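You operate a simulated robot arm through the tools that you are given. There is no shell and no other tool.

Carry out the task below with a simulated robot arm. There is one attempt and no reset: what you move stays moved.

## Task
Unload the wheel's hanger, wind it up, brake the wheel and hang 500 g on it.
Fine: the 200 g weight goes into the short weight tray; yellow lever to HOLD before the load goes on; leave it wound up.

The check looks at the end state, three seconds after you hand in, the way a careful person would. Anything else that was tipped, shoved, dropped, spilled or broken makes it a failure.

## Robot
A 6-joint arm with a three-finger gripper, fixed in place. Base frame: the origin is at the foot of the arm, x ahead of it, y to its left, z up; the work surface is at about z = 80. Lengths are in cm, angles in degrees, forces in N, time in s.
Its first joint turns from -166.0 to 166.0 degrees. Payload 4.89 kg.
The TCP is the grasp point between the finger pads, 3 cm short of the fingertips. In the tool frame z runs along the fingers and y along their closing line. Largest opening 16.4 cm; the body of the gripper starts 12.5 cm behind the TCP.
Orientation is that of the tool frame in the base frame, as a unit quaternion [x, y, z, w]. With the fingers straight down and closing along the base's y, the tool's x points along the base's -x, its y along +y and its z along -z.

## Interface
- The arm moves only by the tool servo_tool. Its argument "rows" is a list of rows, each a list of 3 entries, a list of its own where there are three numbers: the finger opening in cm, from 0 to 16.4, then the shift along the base's x, y, z in cm, then the turn, a rotation vector about the base's x, y, z in degrees. In form: [[claw, [dx, dy, dz], [rx, ry, rz]], ...]. A call has 1 to 20 rows; each row shifts and turns the commanded pose from where the row before left it. Each row takes 0.2 s and may step no farther than 5 cm and 8.6 degrees from the row before; otherwise, or with a gripper value out of range, the whole call is refused. Where a pose cannot be reached the arm comes as near as it can. A force on the tool above 40 N (or 10 N above the force at the start of the call, whichever is more), or a blocked arm, ends the call early, and 0.2 s more pass. Each finger travels about 10.8 cm/s and halts on what it meets, pressing with about 43 N; the grip force reading is that of the motor and also rises with nothing between the fingers. The clock runs only during rows and for 0.2 s after the last one: add rows that do not move to give the fingers time. It gives the time, the measured TCP pose, the force on the tool (base axes), the opening and the grip force at its end, in the units of the frame above (readings bear some noise), with the torque about the TCP (base axes, N m) and any sound that the robot's microphone picked up.
- Cameras (640 x 400 px; columns grow to the right, rows downward): "scene" is fixed at [40.04, -64.84, 153.4]; the picture's right is [0.99, -0.14, 0.00], its down [-0.08, -0.56, -0.82] and it looks along [0.12, 0.82, -0.57] (base axes); focal length 311 px, centre (320, 200). "wrist" rides on the gripper at [7.6, -0.2, -15.2] in the tool frame; the picture's right is [0.02, 1.00, 0.00], its down [-0.88, 0.02, -0.47] and it looks along [-0.47, 0.01, 0.88] (tool axes); focal length 247 px, centre (320, 200).
- grab_frame(camera): a new picture of that camera. The clock stands still meanwhile.
- move_column(by): slides the trunk up (or, below 0, down) by that many cm; the arm rides with it, the base frame stays. It gives what a move gives, with no picture.
- measure_at(camera, pixels): for up to 12 pixels [column, row] of the newest picture of that camera ("zoom" is the newest enlarged one), the place [x, y, z] in the base frame of the surface seen there, good to about 0.2 cm, but the place of the scene camera against the robot may be out by one fixed shift of up to 1.8 cm in any direction. The clock stands still meanwhile.
- inspect(camera, box): a new picture of the part [left, top, right, bottom] of that camera's present view, enlarged. The clock stands still meanwhile.
- sign_off(): hands the job in; it is judged then, once.

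Open the gripper and draw the arm clear of the work before you hand the job in, unless the task says otherwise.

The tools are called after ">>>" as name(argument=value, ...) on one line, values as JSON. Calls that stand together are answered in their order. servo_tool: Moves the arm, as the interface text tells. Its arguments: {"type":"object","properties":{"rows":{"type":"array","items":{"type":"array"}}},"required":["rows"]} The other tools are called the same way: move_column (by) slides the trunk up or down; grab_frame (camera) takes a picture; measure_at (camera, pixels) gives the place of the surface under pixels of a picture; inspect (camera, box) takes an enlarged picture of a part of a camera's view; sign_off () hands the job in.

At the start:

```text
time_s: 0.0
tool_pos: [61.08, 33.37, 130.2]
orientation: [0.0, 1.0, 0.0, 0.0]
contact_force: [0.3, 0.6, 0.0]
wrist_torque: [0.01, -0.02, -0.04]
grip_width: 16.4
grip_force: 0.0
trunk travel left (down, up): [-15.0, 24.0]
```

scene: 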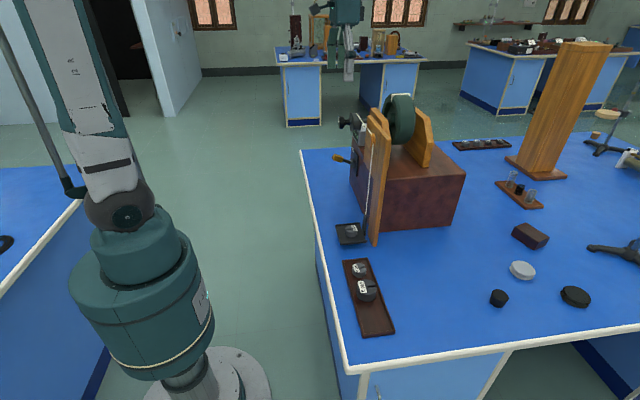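
wrist: 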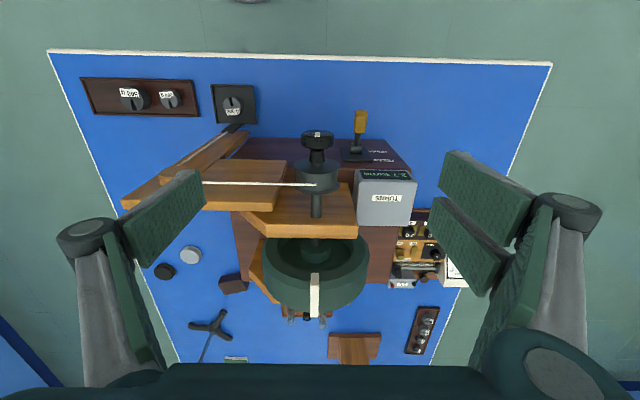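

The first pictures show the wheel rig with hanger at scene (350,232), a tray with weights at (365,290), and yellow lever near (340,158). I'll enlarge these areas.

>>> inspect(camera="scene", box=[310, 80, 480, 260])

>>> inspect(camera="scene", box=[310, 210, 450, 350])

>>> inspect(camera="wrist", box=[60, 60, 280, 200])

>>> inspect(camera="wrist", box=[220, 90, 480, 340])

```text
2.22 times, centred on (395, 170) of scene
```

zoom: 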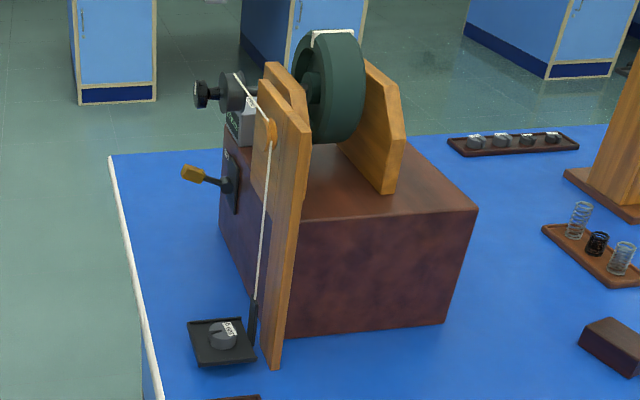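

```text
2.86 times, centred on (380, 280) of scene
```

zoom: 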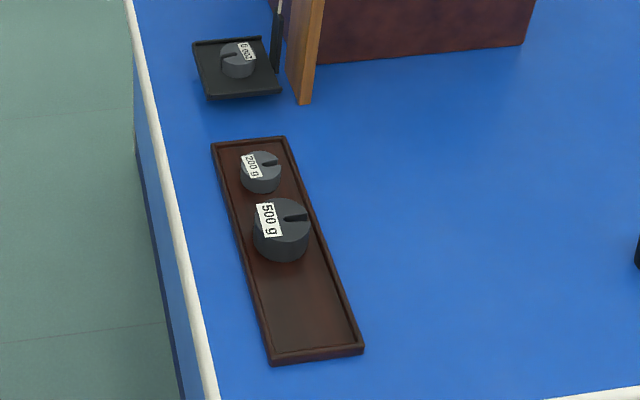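

```text
2.86 times, centred on (170, 130) of wrist
```

zoom: 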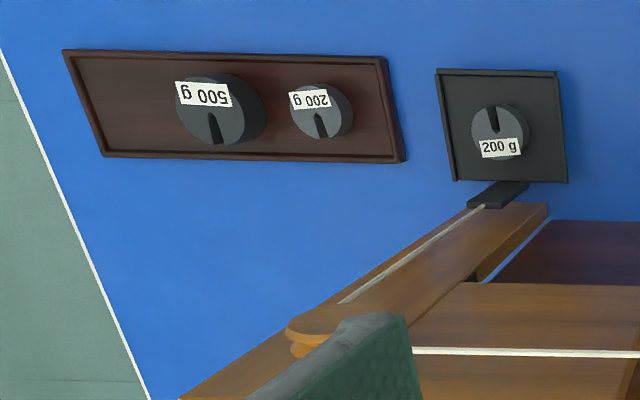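

```text
1.60 times, centred on (350, 215) of wrist
```

zoom: 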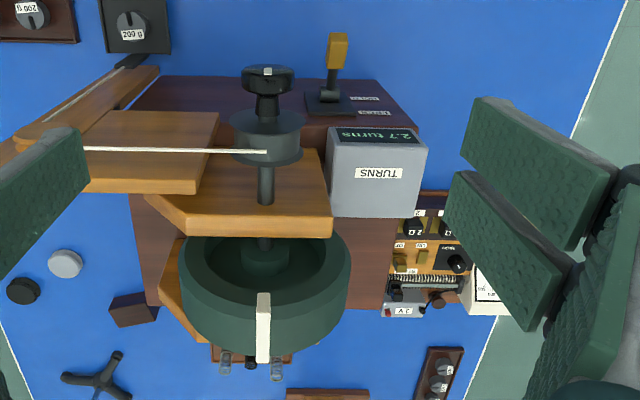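

I'll measure the main parts: the trays, hanger, knob, lever and display in the wrist view and in the scene view.

>>> grab_frame(camera="wrist")

>>> measure_at(camera="wrist", pixels=[[80, 79], [194, 79], [88, 114], [200, 115], [134, 99], [170, 99], [232, 105], [212, 86], [254, 86], [256, 122], [317, 135], [361, 118]])

>>> measure_at(camera="wrist", pixels=[[316, 172], [318, 210], [315, 290], [415, 307], [438, 312], [406, 352], [428, 354], [385, 200], [385, 175], [220, 178], [240, 140], [355, 152]])

>>> grab_frame(camera="scene")

>>> measure_at(camera="scene", pixels=[[345, 260], [369, 259], [395, 333], [361, 337], [453, 142], [507, 139], [511, 147], [458, 150], [360, 269], [366, 288], [351, 230], [343, 159]])

```text
taken
```

wrist: 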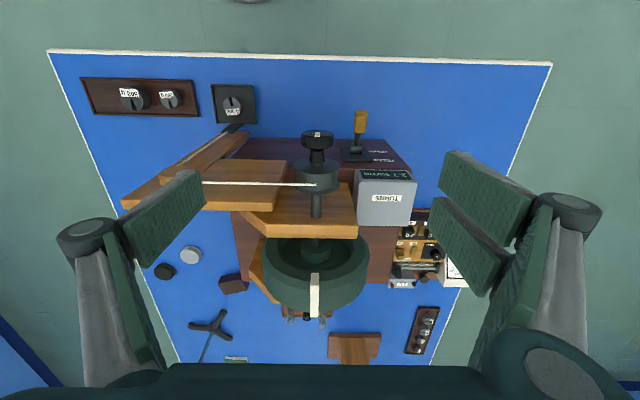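

```text
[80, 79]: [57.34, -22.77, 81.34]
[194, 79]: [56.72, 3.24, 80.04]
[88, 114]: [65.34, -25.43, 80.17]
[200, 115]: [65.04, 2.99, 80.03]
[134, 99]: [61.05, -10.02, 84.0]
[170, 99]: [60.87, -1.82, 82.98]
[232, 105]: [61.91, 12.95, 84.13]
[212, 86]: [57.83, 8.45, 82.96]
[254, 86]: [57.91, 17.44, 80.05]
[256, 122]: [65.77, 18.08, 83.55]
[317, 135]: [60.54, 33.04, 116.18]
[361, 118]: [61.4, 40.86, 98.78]
```

```text
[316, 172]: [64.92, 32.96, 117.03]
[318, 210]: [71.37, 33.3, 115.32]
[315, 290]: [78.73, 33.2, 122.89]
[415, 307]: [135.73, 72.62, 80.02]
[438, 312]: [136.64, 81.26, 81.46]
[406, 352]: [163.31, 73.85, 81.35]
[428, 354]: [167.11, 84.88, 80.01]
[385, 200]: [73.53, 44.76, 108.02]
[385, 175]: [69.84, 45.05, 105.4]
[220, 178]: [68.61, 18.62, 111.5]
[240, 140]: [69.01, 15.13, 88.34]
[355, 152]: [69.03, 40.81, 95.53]
```

```text
taken
```

scene: 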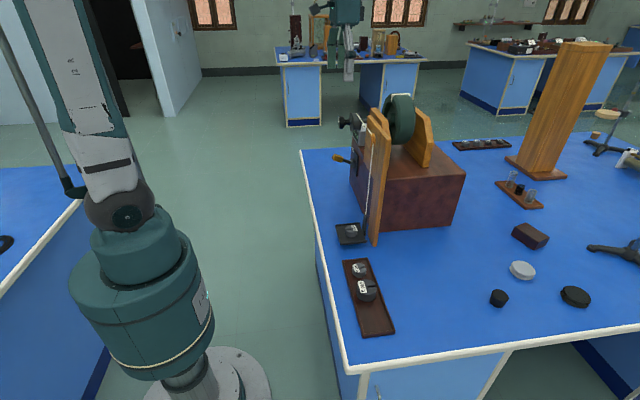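

```text
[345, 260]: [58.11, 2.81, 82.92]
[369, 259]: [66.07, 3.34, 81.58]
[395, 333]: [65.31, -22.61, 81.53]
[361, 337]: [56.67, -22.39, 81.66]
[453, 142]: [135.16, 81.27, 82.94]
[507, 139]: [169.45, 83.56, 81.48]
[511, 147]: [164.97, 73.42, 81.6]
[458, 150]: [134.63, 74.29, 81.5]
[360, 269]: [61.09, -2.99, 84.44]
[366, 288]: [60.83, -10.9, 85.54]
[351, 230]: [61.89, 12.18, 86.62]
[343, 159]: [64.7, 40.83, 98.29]
```

The near tray (y −23 to 3, 26 cm) is shorter than the far one (~31 cm), so it's the short tray. Now I'll read the lever labels at wrist (380,155), the display (385,185), and the knob/drum (317,165).

>>> inspect(camera="wrist", box=[340, 100, 420, 170])

>>> inspect(camera="wrist", box=[270, 120, 370, 220])

>>> inspect(camera="scene", box=[325, 90, 405, 190])

>>> inspect(camera="scene", box=[325, 170, 395, 250])

>>> inspect(camera="wrist", box=[195, 75, 275, 145])

```text
5.71 times, centred on (380, 135) of wrist
```

zoom: 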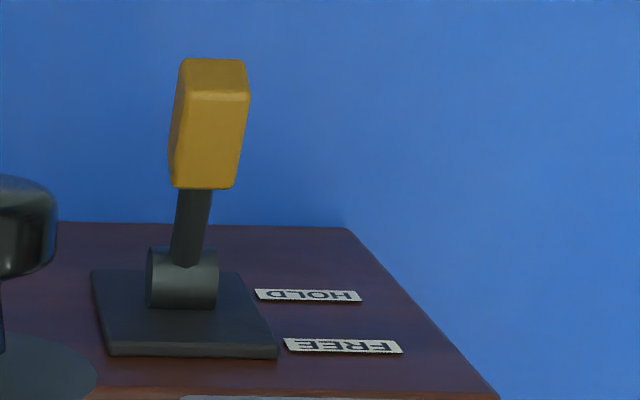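

```text
4.00 times, centred on (320, 170) of wrist
```

zoom: 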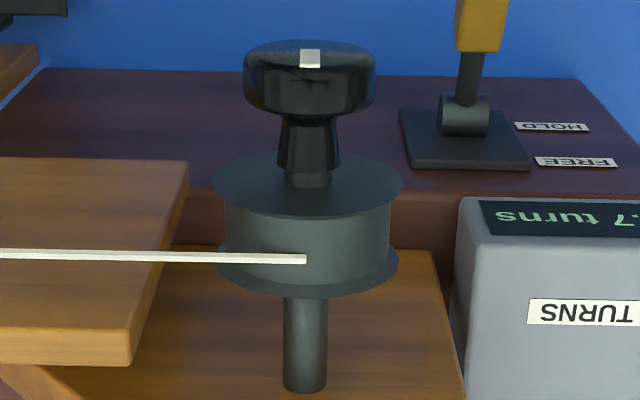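

```text
4.00 times, centred on (365, 140) of scene
```

zoom: 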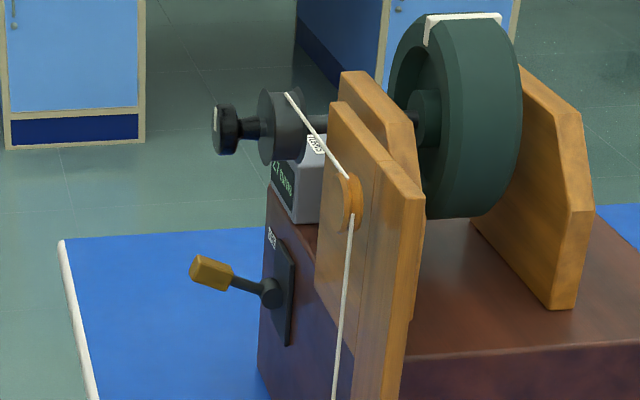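

```text
5.00 times, centred on (360, 210) of scene
```

zoom: 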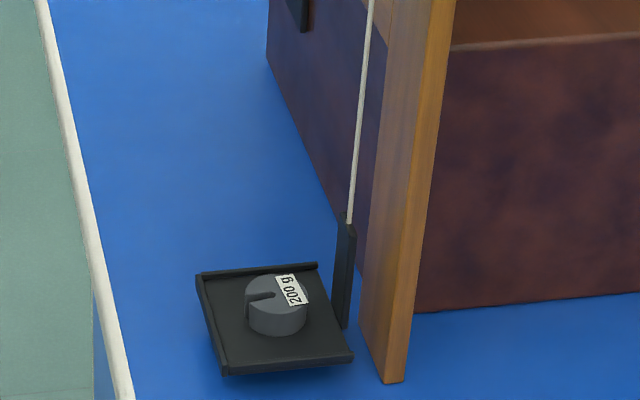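

```text
5.71 times, centred on (235, 110) of wrist
```

zoom: 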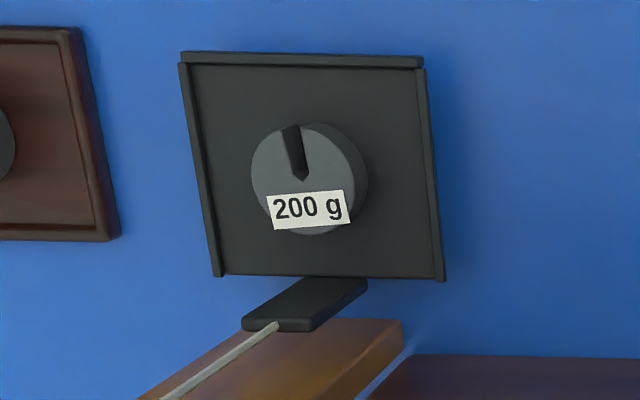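

The lever sits on the front face, with FREE at the upper end and HOLD at the lower end. The cord leaves the top of the drum toward −y. I'll move to a closer view over the hanger and short tray, narrowing the gripper as I go.

>>> servo_tool(rows=[[16.4, [-2, -4, 0], [0, 0, 0]], [16.4, [-2, -4, 0], [0, 0, 0]], [16.4, [-2, -4, 0], [0, 0, 0]], [14, [-2, -4, -1], [0, 0, 0]], [12, [-2, -4, -3], [0, 0, 0]], [10, [-1, -3.4, -3.5], [0, 0, 0]], [8, [0, 0, -4], [0, 0, 0]], [8, [0, 0, -4], [0, 0, 0]], [8, [0, 0, 0], [0, 0, 0]]])

>>> grab_frame(camera="wrist")

>>> grab_frame(camera="scene")

```text
refused: row 5 steps farther than a row can; nothing moved
```

```text
taken
```

wrist: 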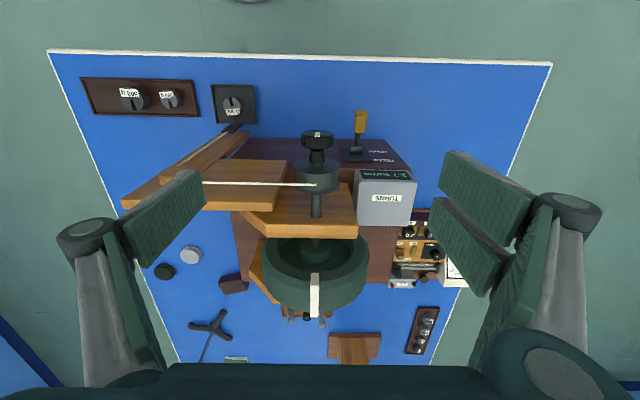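

```text
taken
```

scene: 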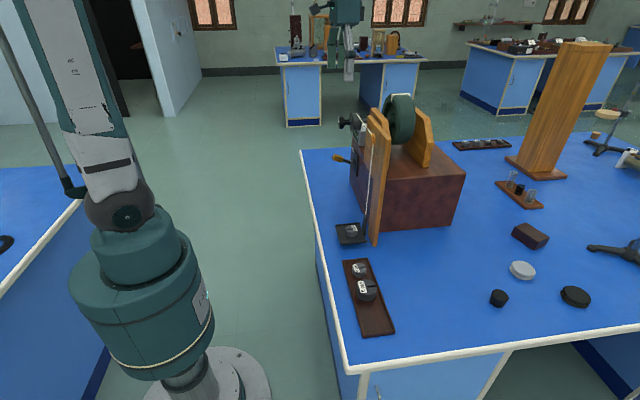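

Row 5 exceeded the 5 cm step. I'll repeat the move with smaller steps.

>>> servo_tool(rows=[[16.4, [-2, -4, 0], [0, 0, 0]], [16.4, [-2, -4, 0], [0, 0, 0]], [16.4, [-2, -4, 0], [0, 0, 0]], [14, [-2, -4, -1], [0, 0, 0]], [12, [-2, -3.5, -2.5], [0, 0, 0]], [10, [-1, -3, -3.5], [0, 0, 0]], [8, [0, 0, -4], [0, 0, 0]], [8, [0, 0, -4], [0, 0, 0]], [8, [0, 0, 0], [0, 0, 0]]])

>>> grab_frame(camera="wrist")

>>> grab_frame(camera="scene")

```text
time_s: 2.0
tool_pos: [50.22, 10.84, 115.22]
orientation: [0.0, 1.0, -0.001, 0.0]
contact_force: [-0.3, 0.0, 0.5]
wrist_torque: [0.0, 0.06, 0.01]
grip_width: 8.0
grip_force: 0.1
trunk travel left (down, up): [-15.0, 24.0]
```

```text
taken
```

wrist: 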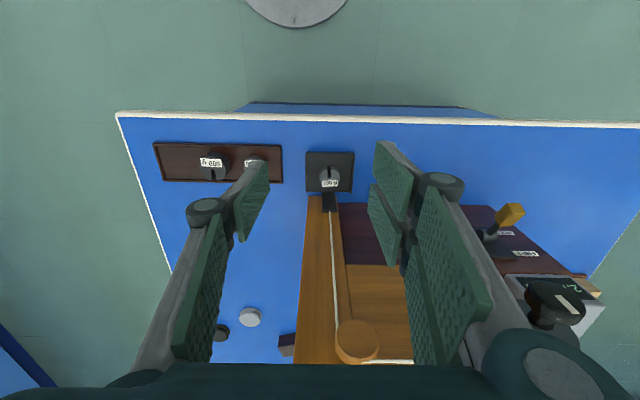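

```text
taken
```

scene: 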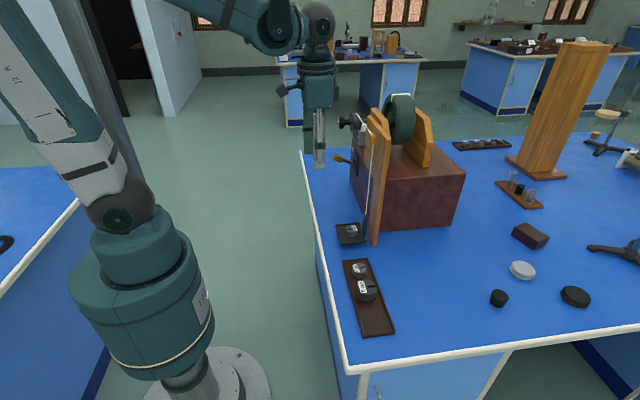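

The hanger is at wrist (330,175) and tray at (215,163). I'll enlarge and measure there.

>>> inspect(camera="wrist", box=[295, 140, 375, 220])

>>> measure_at(camera="zoom", pixels=[[60, 60], [100, 100], [250, 110], [270, 250], [340, 200], [180, 330], [430, 330], [390, 440], [260, 480], [400, 110], [260, 95], [320, 280]])

>>> measure_at(camera="wrist", pixels=[[315, 153], [345, 153], [315, 188], [347, 188], [330, 173], [331, 168], [318, 170], [343, 170], [330, 200], [350, 330], [310, 300], [385, 300]])

```text
5.00 times, centred on (335, 180) of wrist
```

zoom: 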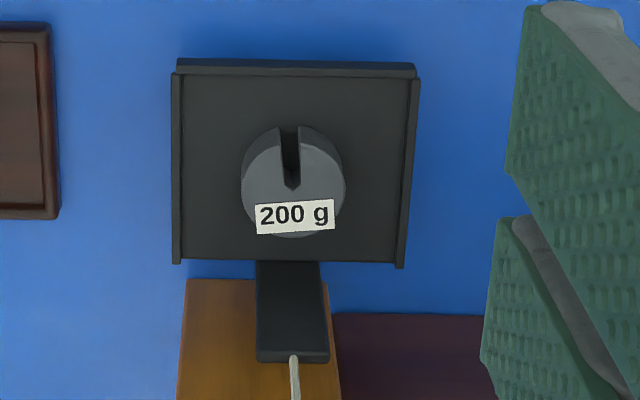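

```text
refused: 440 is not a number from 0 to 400
```

```text
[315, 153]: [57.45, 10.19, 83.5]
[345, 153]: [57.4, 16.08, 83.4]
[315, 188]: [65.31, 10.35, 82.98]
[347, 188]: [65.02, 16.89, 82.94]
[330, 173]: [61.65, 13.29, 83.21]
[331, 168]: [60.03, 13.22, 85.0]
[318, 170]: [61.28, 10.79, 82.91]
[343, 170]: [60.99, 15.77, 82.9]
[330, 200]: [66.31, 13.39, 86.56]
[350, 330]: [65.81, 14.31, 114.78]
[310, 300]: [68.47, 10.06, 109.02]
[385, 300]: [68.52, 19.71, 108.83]
```

>>> measure_at(camera="zoom", pixels=[[172, 72], [294, 66], [412, 70], [200, 120], [245, 180], [330, 155], [293, 165], [344, 190], [292, 235], [290, 280], [290, 355], [400, 260]])

>>> inspect(camera="wrist", box=[145, 130, 265, 200])

```text
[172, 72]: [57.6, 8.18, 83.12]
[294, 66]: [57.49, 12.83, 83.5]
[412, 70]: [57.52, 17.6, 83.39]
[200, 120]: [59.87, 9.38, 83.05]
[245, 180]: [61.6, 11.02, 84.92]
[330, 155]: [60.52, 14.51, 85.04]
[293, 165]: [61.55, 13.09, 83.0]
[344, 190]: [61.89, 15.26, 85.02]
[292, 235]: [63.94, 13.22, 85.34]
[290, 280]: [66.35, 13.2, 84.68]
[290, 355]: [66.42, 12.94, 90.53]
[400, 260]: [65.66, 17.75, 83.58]
```

```text
5.33 times, centred on (205, 165) of wrist
```

zoom: 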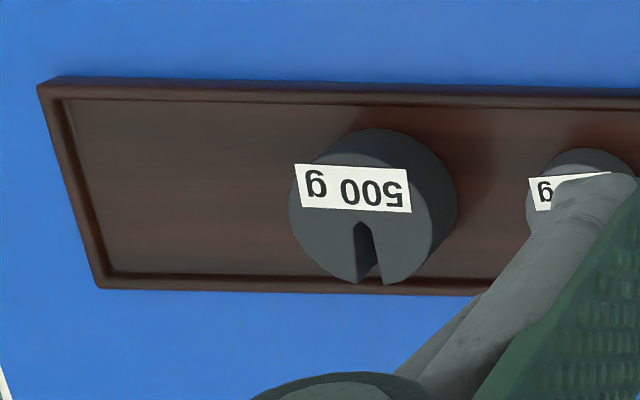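

Platform floor is at z≈83.0 with the 200 g weight centred near (62,13.1), top z 85. Now I measure the tray weights in the zoom.

>>> measure_at(camera="zoom", pixels=[[290, 205], [430, 200], [360, 160], [360, 215], [350, 275], [250, 180], [150, 180], [80, 120], [60, 90], [95, 280], [380, 135], [455, 200]])

>>> inspect(camera="wrist", box=[460, 190, 620, 340])

```text
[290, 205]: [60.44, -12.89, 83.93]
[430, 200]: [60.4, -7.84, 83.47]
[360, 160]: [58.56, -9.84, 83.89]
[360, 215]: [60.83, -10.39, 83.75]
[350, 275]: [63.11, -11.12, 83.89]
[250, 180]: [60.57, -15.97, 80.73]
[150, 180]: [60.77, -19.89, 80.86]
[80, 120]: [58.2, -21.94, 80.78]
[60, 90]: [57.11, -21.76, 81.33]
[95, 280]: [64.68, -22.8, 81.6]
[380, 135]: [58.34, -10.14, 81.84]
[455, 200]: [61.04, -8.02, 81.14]
```

```text
2.67 times, centred on (540, 265) of wrist
```

zoom: 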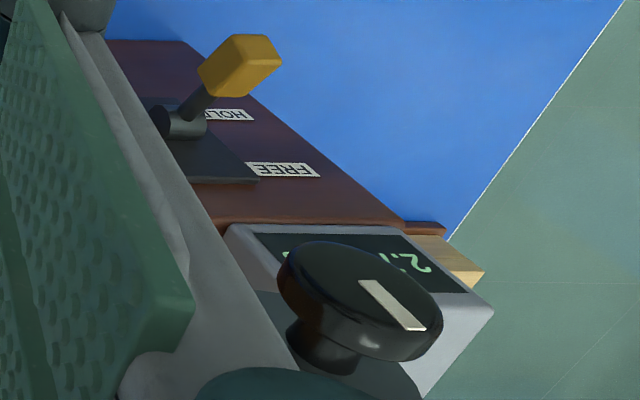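

The 500 g weight is about 5.2 cm wide, centred (60.9,−10.4), top 83.9, tray floor 80.8; the free end of the tray is at y≈−17.5. I'll tilt the tool 20° (upper part leaning toward the base) to stay clear of the cord and pulley, and go above the hanger weight.

>>> servo_tool(rows=[[8, [0, 0.5, -3], [0, -6.7, 0]], [8, [0, 0.5, -3], [0, -6.7, 0]], [7, [2, 0.5, -3], [0, -6.6, 0]], [6, [3, 0.4, -3], [0, 0, 0]], [5.8, [3, 0.36, -3], [0, 0, 0]], [5.8, [2.8, 0, -3], [0, 0, 0]], [5.8, [0, 0, -2], [0, 0, 0]], [5.8, [0, 0, 0], [0, 0, 0]]])

>>> grab_frame(camera="wrist")

>>> inspect(camera="scene", box=[290, 60, 450, 260])

```text
time_s: 3.8
tool_pos: [61.06, 13.11, 95.11]
orientation: [-0.001, 0.985, 0.0, 0.173]
contact_force: [1.1, 0.5, -0.1]
wrist_torque: [-0.06, 0.12, -0.04]
grip_width: 5.84
grip_force: 0.1
trunk travel left (down, up): [-15.0, 24.0]
```

```text
taken
```

wrist: 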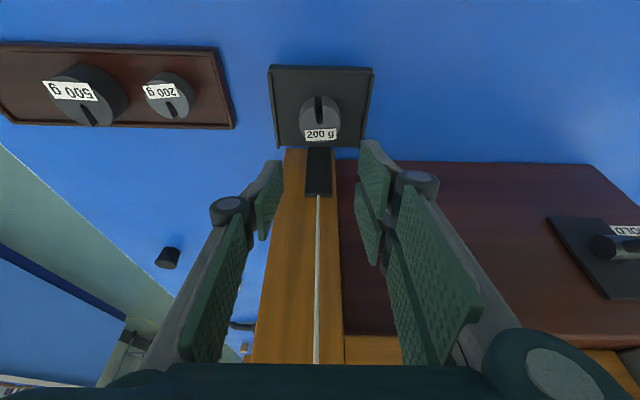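

```text
2.00 times, centred on (370, 160) of scene
```

zoom: 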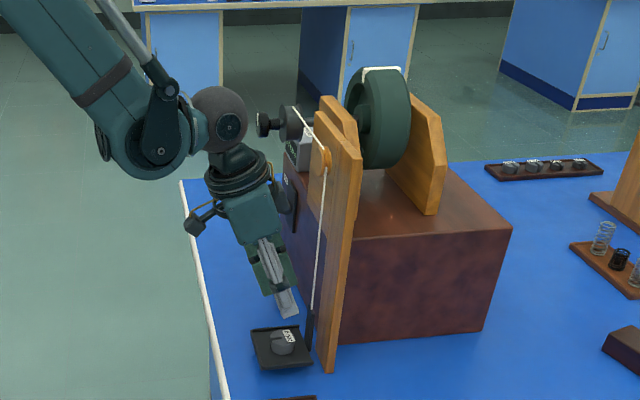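

Fingers straddle the weight column: tips near (275,165) and (372,145), weight at (320,120). I'll re-measure the weight before descending.

>>> measure_at(camera="wrist", pixels=[[320, 97], [301, 118], [338, 118], [318, 142], [330, 108], [285, 90], [355, 90], [280, 145], [362, 150], [318, 155], [318, 190], [320, 128]])

>>> inspect(camera="wrist", box=[250, 55, 400, 205])

```text
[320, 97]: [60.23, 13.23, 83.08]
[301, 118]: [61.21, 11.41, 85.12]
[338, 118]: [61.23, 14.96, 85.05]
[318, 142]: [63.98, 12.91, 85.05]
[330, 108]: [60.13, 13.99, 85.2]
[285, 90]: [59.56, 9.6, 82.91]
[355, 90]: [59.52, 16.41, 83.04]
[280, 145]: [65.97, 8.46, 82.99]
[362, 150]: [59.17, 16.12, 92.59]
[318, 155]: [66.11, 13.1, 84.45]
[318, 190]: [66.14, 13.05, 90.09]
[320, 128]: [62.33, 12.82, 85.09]
```

```text
2.67 times, centred on (325, 130) of wrist
```

zoom: 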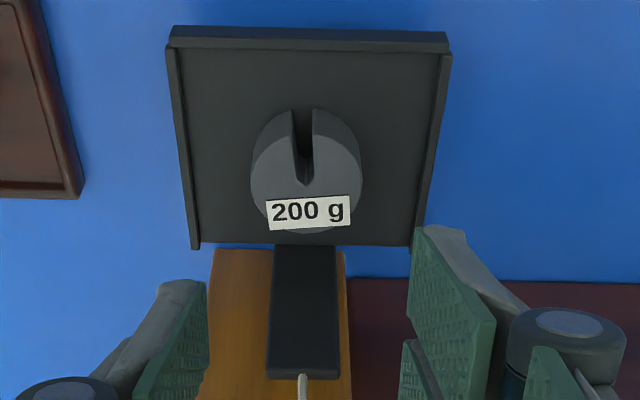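

Centre confirmed at about (62.0,13.1). I'll descend straight to TCP z≈86.7, so the lowest fingertip corner is ~0.4 above the platform, without closing yet.

>>> servo_tool(rows=[[5.8, [0, 0, -3], [0, 0, 0]], [5.8, [0, 0, -2.5], [0, 0, 0]], [5.8, [0, 0, -1.5], [0, 0, 0]], [5.8, [0, 0, -1.0], [0, 0, 0]], [5.8, [0, 0, -0.4], [0, 0, 0]], [5.8, [0, 0, 0], [0, 0, 0]]])

>>> inspect(camera="scene", box=[310, 180, 400, 260])

>>> grab_frame(camera="wrist")

```text
time_s: 5.2
tool_pos: [60.97, 13.18, 86.87]
orientation: [-0.002, 0.985, 0.0, 0.174]
contact_force: [0.2, 0.5, -0.7]
wrist_torque: [-0.05, 0.03, 0.01]
grip_width: 5.79
grip_force: 0.2
trunk travel left (down, up): [-15.0, 24.0]
```

```text
5.00 times, centred on (355, 220) of scene
```

zoom: 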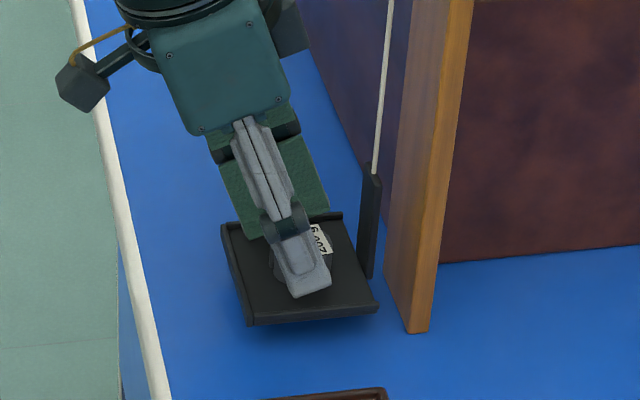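

```text
taken
```

wrist: 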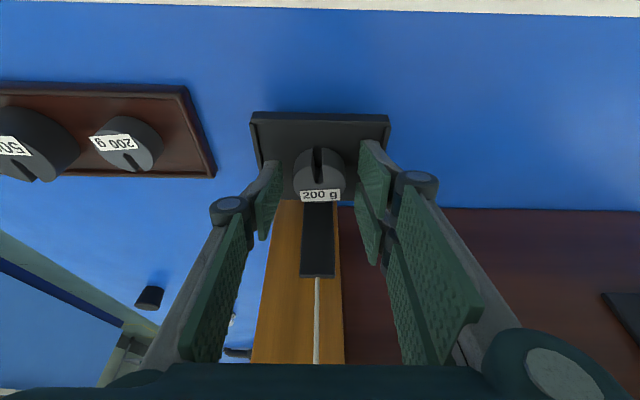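

The fingers bracket the weight cleanly. I'll close slowly onto it.

>>> servo_tool(rows=[[5.2, [0, 0, 0], [0, 0, 0]], [4.8, [0, 0, 0], [0, 0, 0]], [4.4, [0, 0, 0], [0, 0, 0]], [4.1, [0, 0, 0], [0, 0, 0]], [3.8, [0, 0, 0], [0, 0, 0]], [3.5, [0, 0, 0], [0, 0, 0]], [3.5, [0, 0, 0], [0, 0, 0]]])

>>> grab_frame(camera="wrist")

>>> inspect(camera="scene", box=[310, 180, 400, 260])

```text
time_s: 6.8
tool_pos: [60.99, 12.99, 86.93]
orientation: [0.0, 0.985, 0.0, 0.174]
contact_force: [0.4, 0.1, 0.4]
wrist_torque: [0.0, 0.0, 0.03]
grip_width: 4.08
grip_force: 42.9
trunk travel left (down, up): [-15.0, 24.0]
```

```text
taken
```

wrist: 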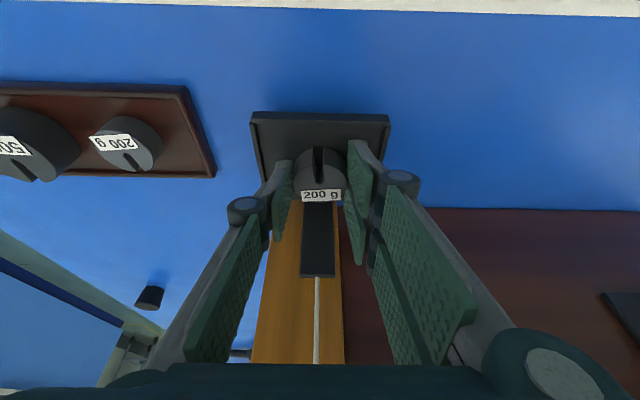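

```text
5.00 times, centred on (355, 220) of scene
```

zoom: 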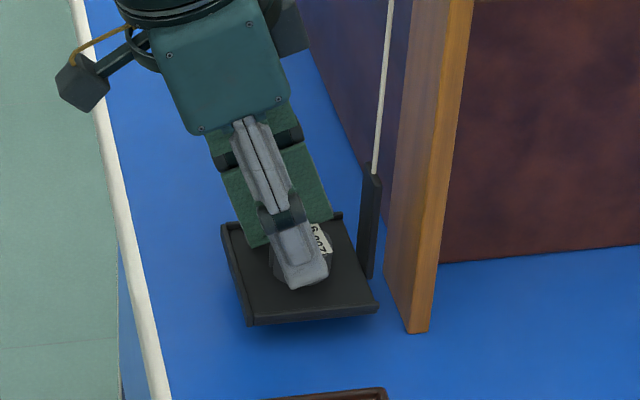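

The weight is gripped at 4.08 cm with 43 N. I'll lift slowly and check.

>>> servo_tool(rows=[[3.5, [0, 0, 0.5], [0, 0, 0]], [3.5, [0, 0, 1], [0, 0, 0]], [3.5, [0, 0, 1.5], [0, 0, 0]], [3.5, [0, 0, 2], [0, 0, 0]], [3.5, [0, 0, 2], [0, 0, 0]], [3.5, [0, 0, 0], [0, 0, 0]]])

>>> grab_frame(camera="wrist")

>>> inspect(camera="scene", box=[310, 90, 410, 260])

```text
time_s: 8.2
tool_pos: [60.93, 13.19, 93.93]
orientation: [0.0, 0.985, 0.0, 0.173]
contact_force: [-0.7, 0.8, -2.2]
wrist_torque: [-0.01, 0.02, 0.02]
grip_width: 4.09
grip_force: 43.0
trunk travel left (down, up): [-15.0, 24.0]
```

```text
taken
```

wrist: 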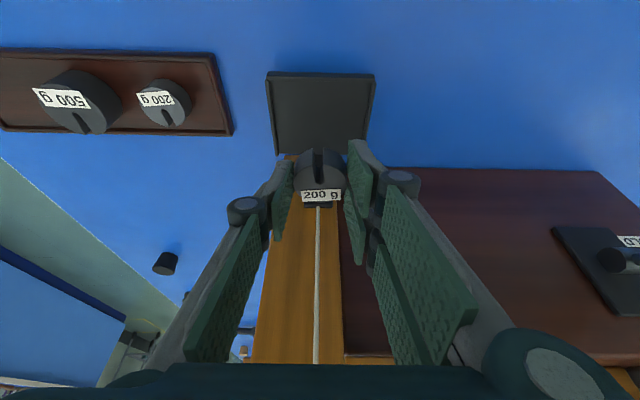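

```text
2.35 times, centred on (360, 175) of scene
```

zoom: 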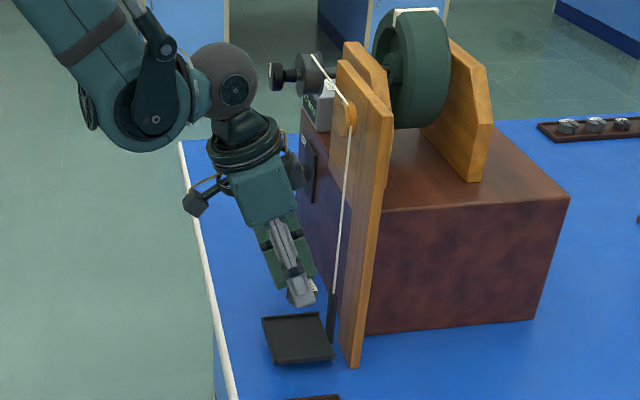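

The weight is up and the empty hanger stayed at its height. I'll carry it over the tray's free end (y≈−17.4) at this height, then look.

>>> servo_tool(rows=[[3.5, [0, -2, 0], [0, 0, 0]], [3.5, [-0.1, -4, 0], [0, 0, 0]], [3.5, [-0.1, -4.5, 0], [0, 0, 0]], [3.5, [-0.1, -4.5, 0], [0, 0, 0]], [3.5, [-0.1, -4.5, 0], [0, 0, 0]], [3.5, [-0.1, -4.5, 0], [0, 0, 0]], [3.5, [-0.1, -4, 0], [0, 0, 0]], [3.5, [-0.1, -2.6, 0], [0, 0, 0]], [3.5, [0, 0, -2], [0, 0, 0]], [3.5, [0, 0, 0], [0, 0, 0]]])

>>> grab_frame(camera="wrist")

>>> inspect(camera="scene", box=[290, 180, 450, 360])

```text
time_s: 10.4
tool_pos: [60.23, -17.48, 91.86]
orientation: [0.0, 0.985, 0.0, 0.174]
contact_force: [-0.4, -0.4, -1.1]
wrist_torque: [0.02, 0.0, 0.0]
grip_width: 4.06
grip_force: 43.1
trunk travel left (down, up): [-15.0, 24.0]
```

```text
taken
```

wrist: 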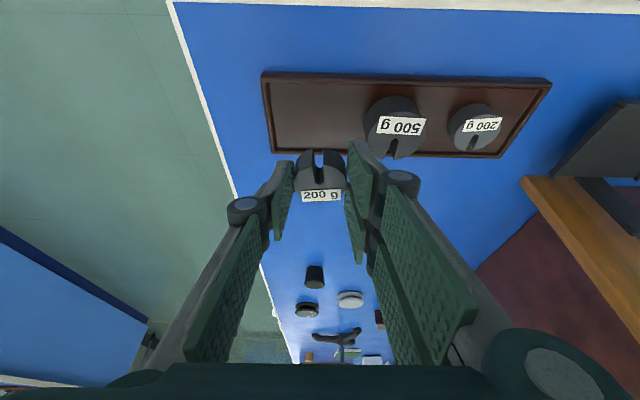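

```text
2.22 times, centred on (370, 270) of scene
```

zoom: 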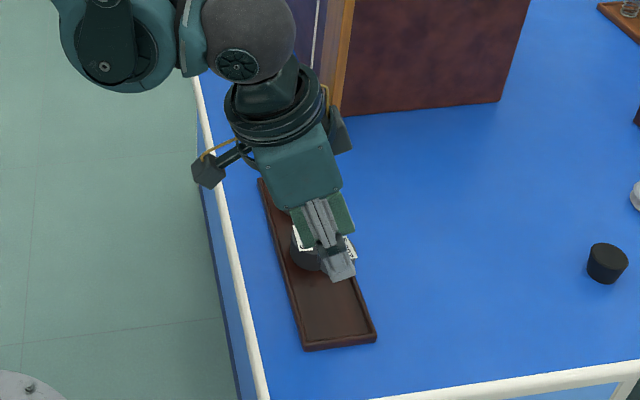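

The tray is at wrist (400,115) with 500 g at (395,125). I'll measure its walls and floor from here to set the drop spot precisely.

>>> measure_at(camera="wrist", pixels=[[264, 80], [275, 88], [270, 150], [282, 140], [320, 110], [300, 100], [367, 120], [395, 100], [422, 125], [545, 82], [498, 152], [345, 140]])

```text
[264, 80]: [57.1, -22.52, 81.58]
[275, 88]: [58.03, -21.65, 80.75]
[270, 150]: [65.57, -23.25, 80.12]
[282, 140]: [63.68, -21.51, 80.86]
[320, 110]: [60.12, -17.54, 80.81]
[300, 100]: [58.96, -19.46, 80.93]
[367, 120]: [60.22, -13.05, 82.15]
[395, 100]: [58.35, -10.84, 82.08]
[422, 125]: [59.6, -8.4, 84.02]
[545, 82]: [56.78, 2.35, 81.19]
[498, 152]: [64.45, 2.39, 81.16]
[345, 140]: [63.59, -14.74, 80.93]
```

Floor is at 80.85, the 500 g's edge at y −13, end wall at −22: the centre at −17.5 fits. I'll descend to just above the floor.

>>> servo_tool(rows=[[3.5, [0, 0, -2.5], [0, 0, 0]], [3.5, [0, 0, -2], [0, 0, 0]], [3.5, [0, 0, -1.3], [0, 0, 0]], [3.5, [0, 0, -0.7], [0, 0, 0]], [3.5, [0, 0, -0.4], [0, 0, 0]], [3.5, [0, 0, -0.1], [0, 0, 0]], [3.5, [0, 0, 0], [0, 0, 0]]])

>>> inspect(camera="scene", box=[320, 240, 420, 350])

>>> grab_frame(camera="wrist")

```text
time_s: 12.0
tool_pos: [60.35, -17.6, 84.88]
orientation: [0.001, 0.985, 0.0, 0.174]
contact_force: [0.0, -0.3, -2.0]
wrist_torque: [0.02, -0.01, 0.03]
grip_width: 4.06
grip_force: 43.0
trunk travel left (down, up): [-15.0, 24.0]
```

```text
3.64 times, centred on (370, 295) of scene
```

zoom: 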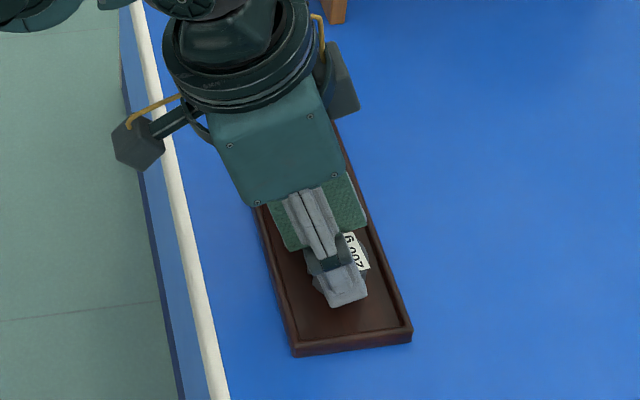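

```text
taken
```

wrist: 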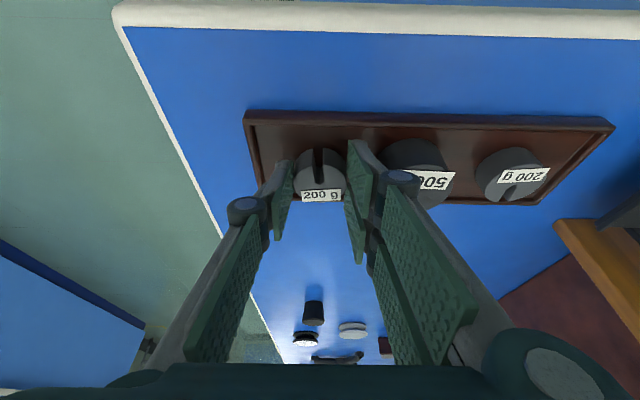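

No contact yet (force −2 N is the weight). I'll lower by small steps until it touches.

>>> servo_tool(rows=[[3.5, [0, 0, -0.1], [0, 0, 0]], [3.5, [0, 0, -0.05], [0, 0, 0]], [3.5, [0, 0, 0], [0, 0, 0]]])

```text
time_s: 12.8
tool_pos: [60.32, -17.49, 84.72]
orientation: [0.0, 0.985, 0.0, 0.174]
contact_force: [-0.5, 0.1, -0.8]
wrist_torque: [-0.07, 0.0, 0.02]
grip_width: 4.1
grip_force: 42.9
trunk travel left (down, up): [-15.0, 24.0]
```

Force reads about −0.8 N, so it is at or just touching the floor. I'll lower another 0.1 and then open gently to 5.2.

>>> servo_tool(rows=[[3.5, [0, 0, -0.1], [0, 0, 0]], [3.5, [0, 0, 0], [0, 0, 0]]])

>>> servo_tool(rows=[[4.3, [0, 0, 0], [0, 0, 0]], [4.7, [0, 0, 0], [0, 0, 0]], [5.2, [0, 0, 0], [0, 0, 0]], [5.2, [0, 0, 0], [0, 0, 0]], [5.2, [0, 0, 0.5], [0, 0, 0]], [5.2, [0, 0, 1], [0, 0, 0]], [5.2, [0, 0, 1.5], [0, 0, 0]], [5.2, [0, 0, 3], [0, 0, 0]], [5.2, [0, 0, 4], [0, 0, 0]], [5.2, [0, 0, 0], [0, 0, 0]]])

>>> grab_frame(camera="wrist")

>>> inspect(camera="scene", box=[310, 90, 420, 350])

```text
time_s: 13.4
tool_pos: [60.2, -17.45, 84.81]
orientation: [-0.001, 0.985, 0.001, 0.175]
contact_force: [4.8, -0.1, 25.4]
wrist_torque: [-0.07, -0.34, 0.01]
grip_width: 4.08
grip_force: 43.4
trunk travel left (down, up): [-15.0, 24.0]
```

```text
time_s: 15.6
tool_pos: [60.28, -17.46, 94.79]
orientation: [0.0, 0.985, 0.001, 0.174]
contact_force: [-0.7, 0.2, 0.3]
wrist_torque: [0.02, 0.01, 0.01]
grip_width: 5.22
grip_force: 0.1
trunk travel left (down, up): [-15.0, 24.0]
```

```text
taken
```

wrist: 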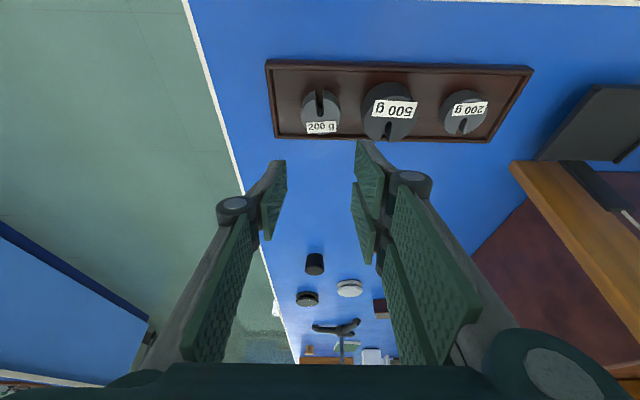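

```text
1.54 times, centred on (365, 220) of scene
```

zoom: 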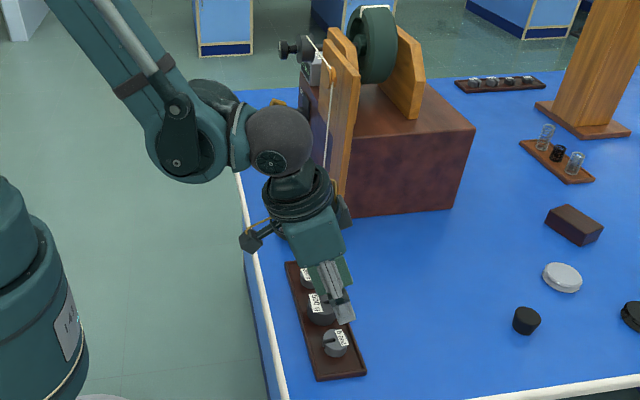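

The 200 g weight now sits upright in the short tray at wrist (320,103). Next I retreat and swing the tool horizontal (pointing +x), moving to stand off in front of the knob at about (44,33,116).

>>> servo_tool(rows=[[5.2, [-3, 0, 3], [0, -7, 0]], [5.2, [-3.9, 0, 3], [0, -7, 0]], [5.2, [-3.9, 0, 3], [0, -7, 0]], [5.2, [-3.9, 0, 3], [0, -7, 0]], [5.2, [-1.5, 4, 1.5], [0, -7, 0]], [5.2, [0, 4.5, 1.5], [0, -7, 0]], [5.2, [0, 4.5, 1.5], [0, -7, 0]], [5.2, [0, 4.5, 1.5], [0, -7, 0]], [5.2, [0, 4.5, 1.5], [0, -7, 0]], [5.2, [0, 4.5, 1.5], [0, -7, 0]], [5.2, [0, 4.5, 0.2], [0, 0, 0]], [5.2, [0, 4.5, 0], [0, 0, 0]], [5.2, [0, 4.5, 0], [0, 0, 0]], [5.2, [0, 4.5, 0], [0, 0, 0]], [5.2, [0, 4.5, 0], [0, 0, 0]], [5.2, [0, 1.5, 0], [0, 0, 0]], [5.2, [0, 0, 0], [0, 0, 0]]])

>>> grab_frame(camera="wrist")

>>> grab_frame(camera="scene")

```text
time_s: 17.9
tool_pos: [43.41, -8.16, 104.8]
orientation: [0.164, 0.857, -0.092, 0.481]
contact_force: [-2.2, 0.2, 0.8]
wrist_torque: [0.0, -0.14, 0.06]
grip_width: 5.19
grip_force: 0.0
out of reach, approached as far as the arm can: row 9
trunk travel left (down, up): [-15.0, 24.0]
stopped in row 11: the arm was blocked; the commanded pose is now the measured one
```

```text
taken
```

wrist: 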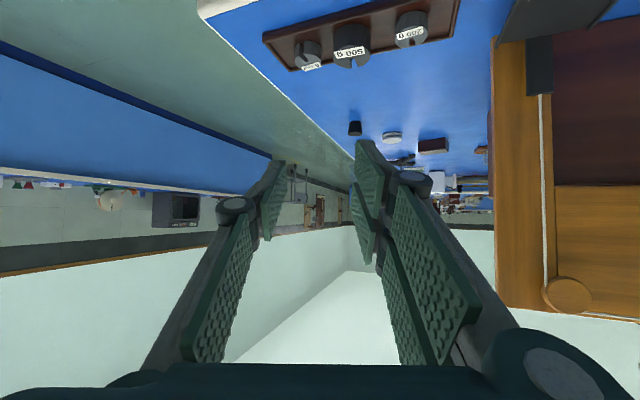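

```text
taken
```

scene: 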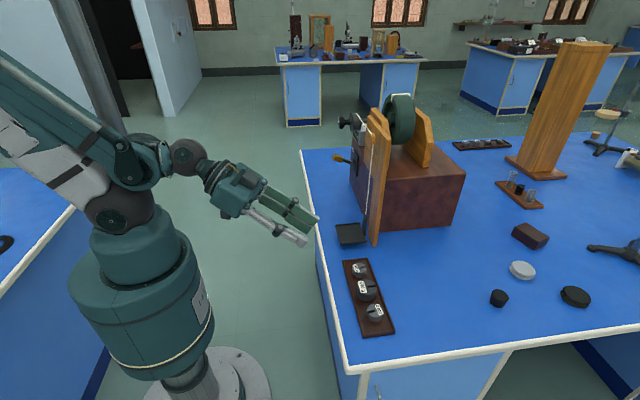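

The arm was too folded at x≈43 and got blocked with a −22° yaw. I'll move outward and up first, then restore the yaw.

>>> servo_tool(rows=[[5.2, [2, 0, 1], [0, 0, 0]], [5.2, [3, 0, 2], [0, 0, 0]], [5.2, [2, 2, 3], [0, 0, 0]], [5.2, [1, 3, 3], [0, 0, 5]], [5.2, [0, 3, 3], [0, 0, 5]], [5.2, [0, 3, 3], [0, 0, 6]], [5.2, [0, 3, 1], [0, 0, 5.7]], [5.2, [0, 0, 0], [0, 0, 0]]])

>>> grab_frame(camera="scene")

```text
time_s: 19.7
tool_pos: [51.49, 5.7, 120.76]
orientation: [-0.002, 0.872, 0.001, 0.489]
contact_force: [0.6, -1.2, 0.6]
wrist_torque: [0.0, -0.06, 0.06]
grip_width: 5.2
grip_force: 0.1
trunk travel left (down, up): [-15.0, 24.0]
```

```text
taken
```

scene: 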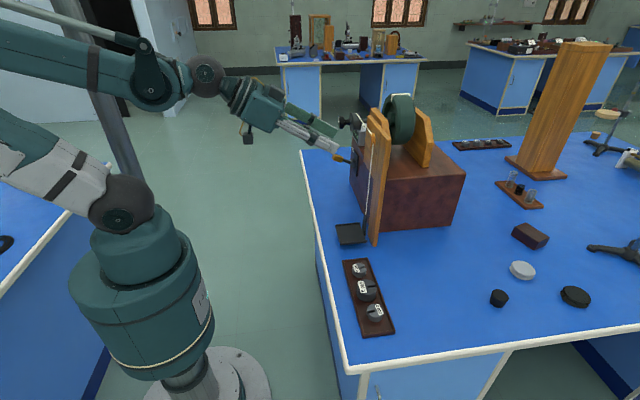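

Yaw is restored and tilt is now ~59°. I'll slide to y≈33 while tilting the rest of the way to horizontal, staying at x≈50.

>>> servo_tool(rows=[[5.2, [-0.5, 4.5, -0.5], [0, -5.2, 0]], [5.2, [-0.5, 4.5, -0.5], [0, -5.2, 0]], [5.2, [-0.5, 4.5, -0.8], [0, -5.2, 0]], [5.2, [0, 4.5, -1], [0, -5.2, 0]], [5.2, [0, 4.5, -1], [0, -5.2, 0]], [5.2, [0, 4.8, -1], [0, -5.4, 0]], [5.2, [0, 0, 0], [0, 0, 0]]])

>>> grab_frame(camera="wrist")

>>> grab_frame(camera="scene")

```text
time_s: 21.3
tool_pos: [49.65, 32.34, 116.06]
orientation: [-0.002, 0.708, 0.0, 0.706]
contact_force: [3.0, 13.9, -1.1]
wrist_torque: [0.05, -0.19, -2.29]
grip_width: 5.2
grip_force: 0.2
trunk travel left (down, up): [-15.0, 24.0]
```

```text
taken
```

wrist: 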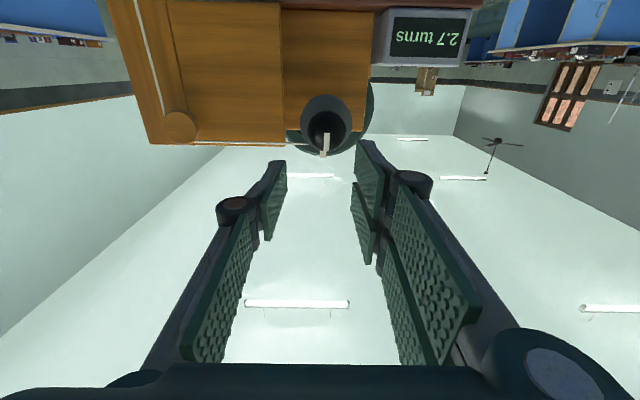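

```text
taken
```

scene: 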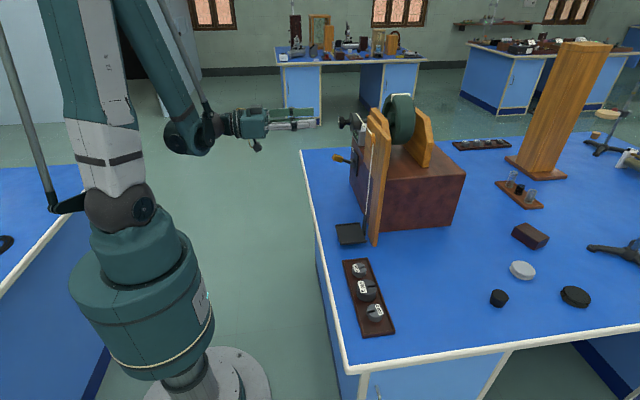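

There's an unexpected 13.9 N side force on the tool. I'll wait a moment with no motion to see whether it persists.

>>> servo_tool(rows=[[5.2, [0, 0, 0], [0, 0, 0]], [5.2, [0, 0, 0], [0, 0, 0]]])

>>> inspect(camera="scene", box=[120, 60, 400, 235])

```text
time_s: 21.9
tool_pos: [49.87, 32.93, 115.91]
orientation: [-0.001, 0.708, 0.0, 0.706]
contact_force: [-0.8, -0.8, -0.2]
wrist_torque: [0.0, 0.01, -0.01]
grip_width: 5.2
grip_force: 0.1
trunk travel left (down, up): [-15.0, 24.0]
```

```text
2.29 times, centred on (260, 148) of scene
```

zoom: 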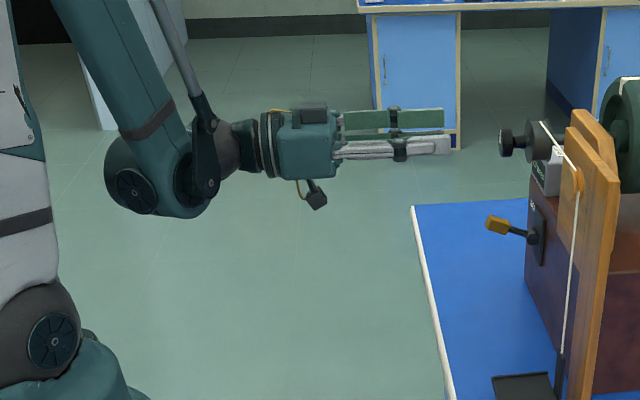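

The force was just inertia. Now I measure the knob, drum and display from the wrist camera.

>>> inspect(camera="wrist", box=[270, 70, 390, 170])

>>> measure_at(camera="zoom", pixels=[[300, 340], [245, 260], [400, 250], [320, 240], [300, 130], [330, 280], [150, 300], [520, 200], [40, 330], [320, 200], [270, 200], [370, 200]])

```text
4.00 times, centred on (330, 120) of wrist
```

zoom: 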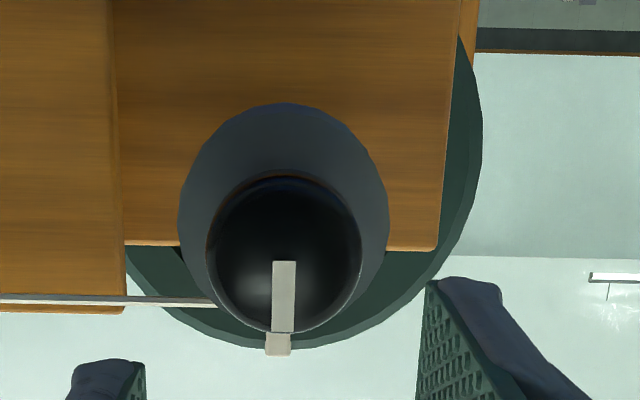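

```text
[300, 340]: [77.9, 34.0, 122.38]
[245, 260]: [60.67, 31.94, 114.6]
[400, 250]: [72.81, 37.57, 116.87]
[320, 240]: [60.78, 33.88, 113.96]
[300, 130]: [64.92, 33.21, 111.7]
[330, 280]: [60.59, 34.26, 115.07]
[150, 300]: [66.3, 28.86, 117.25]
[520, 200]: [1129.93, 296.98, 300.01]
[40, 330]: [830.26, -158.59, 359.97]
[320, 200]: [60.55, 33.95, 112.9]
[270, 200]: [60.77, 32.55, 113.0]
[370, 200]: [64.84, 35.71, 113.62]
```

Knob axis is at about y=32.95, z=114.3, radius ~2, front face x≈60.5, drum flange from x≈64. I'll align with it, open to 6.6 and approach to x≈55 for a second look.

>>> servo_tool(rows=[[5.6, [0.5, 0, -0.8], [0, 0, 0]], [6.0, [1.5, 0, -0.8], [0, 0, 0]], [6.6, [1.5, 0, 0], [0, 0, 0]], [6.6, [1.5, 0, 0], [0, 0, 0]], [6.6, [0, 0, 0], [0, 0, 0]], [6.6, [0, 0, 0], [0, 0, 0]]])

>>> inspect(camera="wrist", box=[240, 60, 400, 160])

>>> measure_at(camera="zoom", pixels=[[320, 200], [320, 260], [320, 140], [260, 200], [380, 200], [290, 240], [350, 240], [300, 180], [340, 180], [320, 100], [320, 300], [320, 230]])

```text
time_s: 23.3
tool_pos: [54.96, 33.02, 114.37]
orientation: [-0.002, 0.708, 0.001, 0.706]
contact_force: [0.3, 0.1, -1.7]
wrist_torque: [-0.05, -0.03, 0.01]
grip_width: 6.58
grip_force: 0.0
trunk travel left (down, up): [-15.0, 24.0]
```

```text
4.00 times, centred on (320, 110) of wrist
```

zoom: 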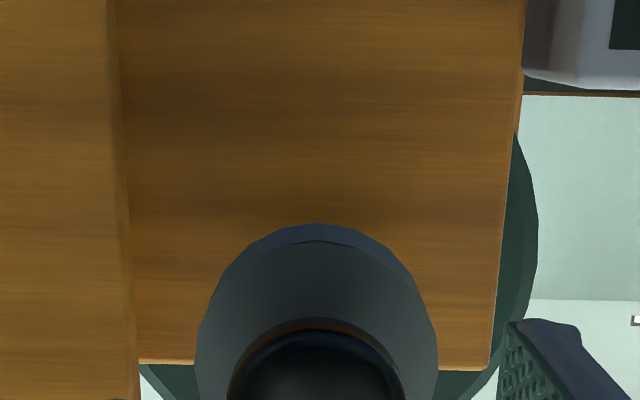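

```text
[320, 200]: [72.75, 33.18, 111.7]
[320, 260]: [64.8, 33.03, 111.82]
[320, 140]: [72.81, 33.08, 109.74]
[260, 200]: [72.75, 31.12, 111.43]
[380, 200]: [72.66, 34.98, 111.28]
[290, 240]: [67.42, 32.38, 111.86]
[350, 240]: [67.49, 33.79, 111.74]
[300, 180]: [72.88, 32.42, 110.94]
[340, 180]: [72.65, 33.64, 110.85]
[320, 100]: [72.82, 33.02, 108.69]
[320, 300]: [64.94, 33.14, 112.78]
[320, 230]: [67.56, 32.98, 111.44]
```

>>> inspect(camera="wrist", box=[240, 110, 400, 230])

>>> measure_at(camera="zoom", pixels=[[316, 200], [316, 150], [240, 200], [395, 200], [316, 260], [235, 195], [400, 195], [210, 160], [425, 160], [316, 60], [280, 240], [355, 240]])

```text
3.33 times, centred on (320, 170) of wrist
```

zoom: 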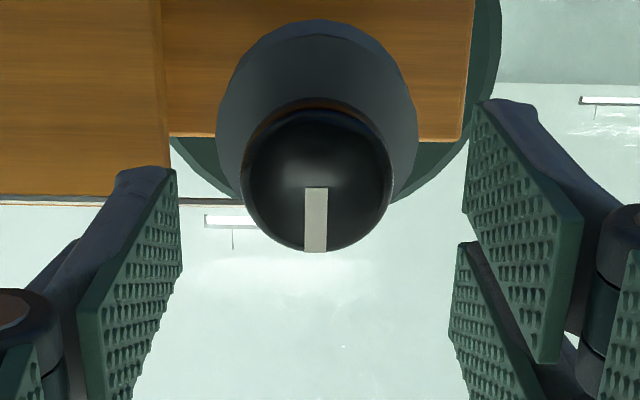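

```text
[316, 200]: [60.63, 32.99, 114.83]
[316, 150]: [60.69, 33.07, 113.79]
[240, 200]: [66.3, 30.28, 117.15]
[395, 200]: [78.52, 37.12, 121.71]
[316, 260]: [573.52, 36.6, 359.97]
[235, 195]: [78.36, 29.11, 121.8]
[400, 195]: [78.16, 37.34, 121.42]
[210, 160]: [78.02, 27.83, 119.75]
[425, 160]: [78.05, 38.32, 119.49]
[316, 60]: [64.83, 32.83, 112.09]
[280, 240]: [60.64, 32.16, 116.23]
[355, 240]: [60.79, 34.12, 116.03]
```

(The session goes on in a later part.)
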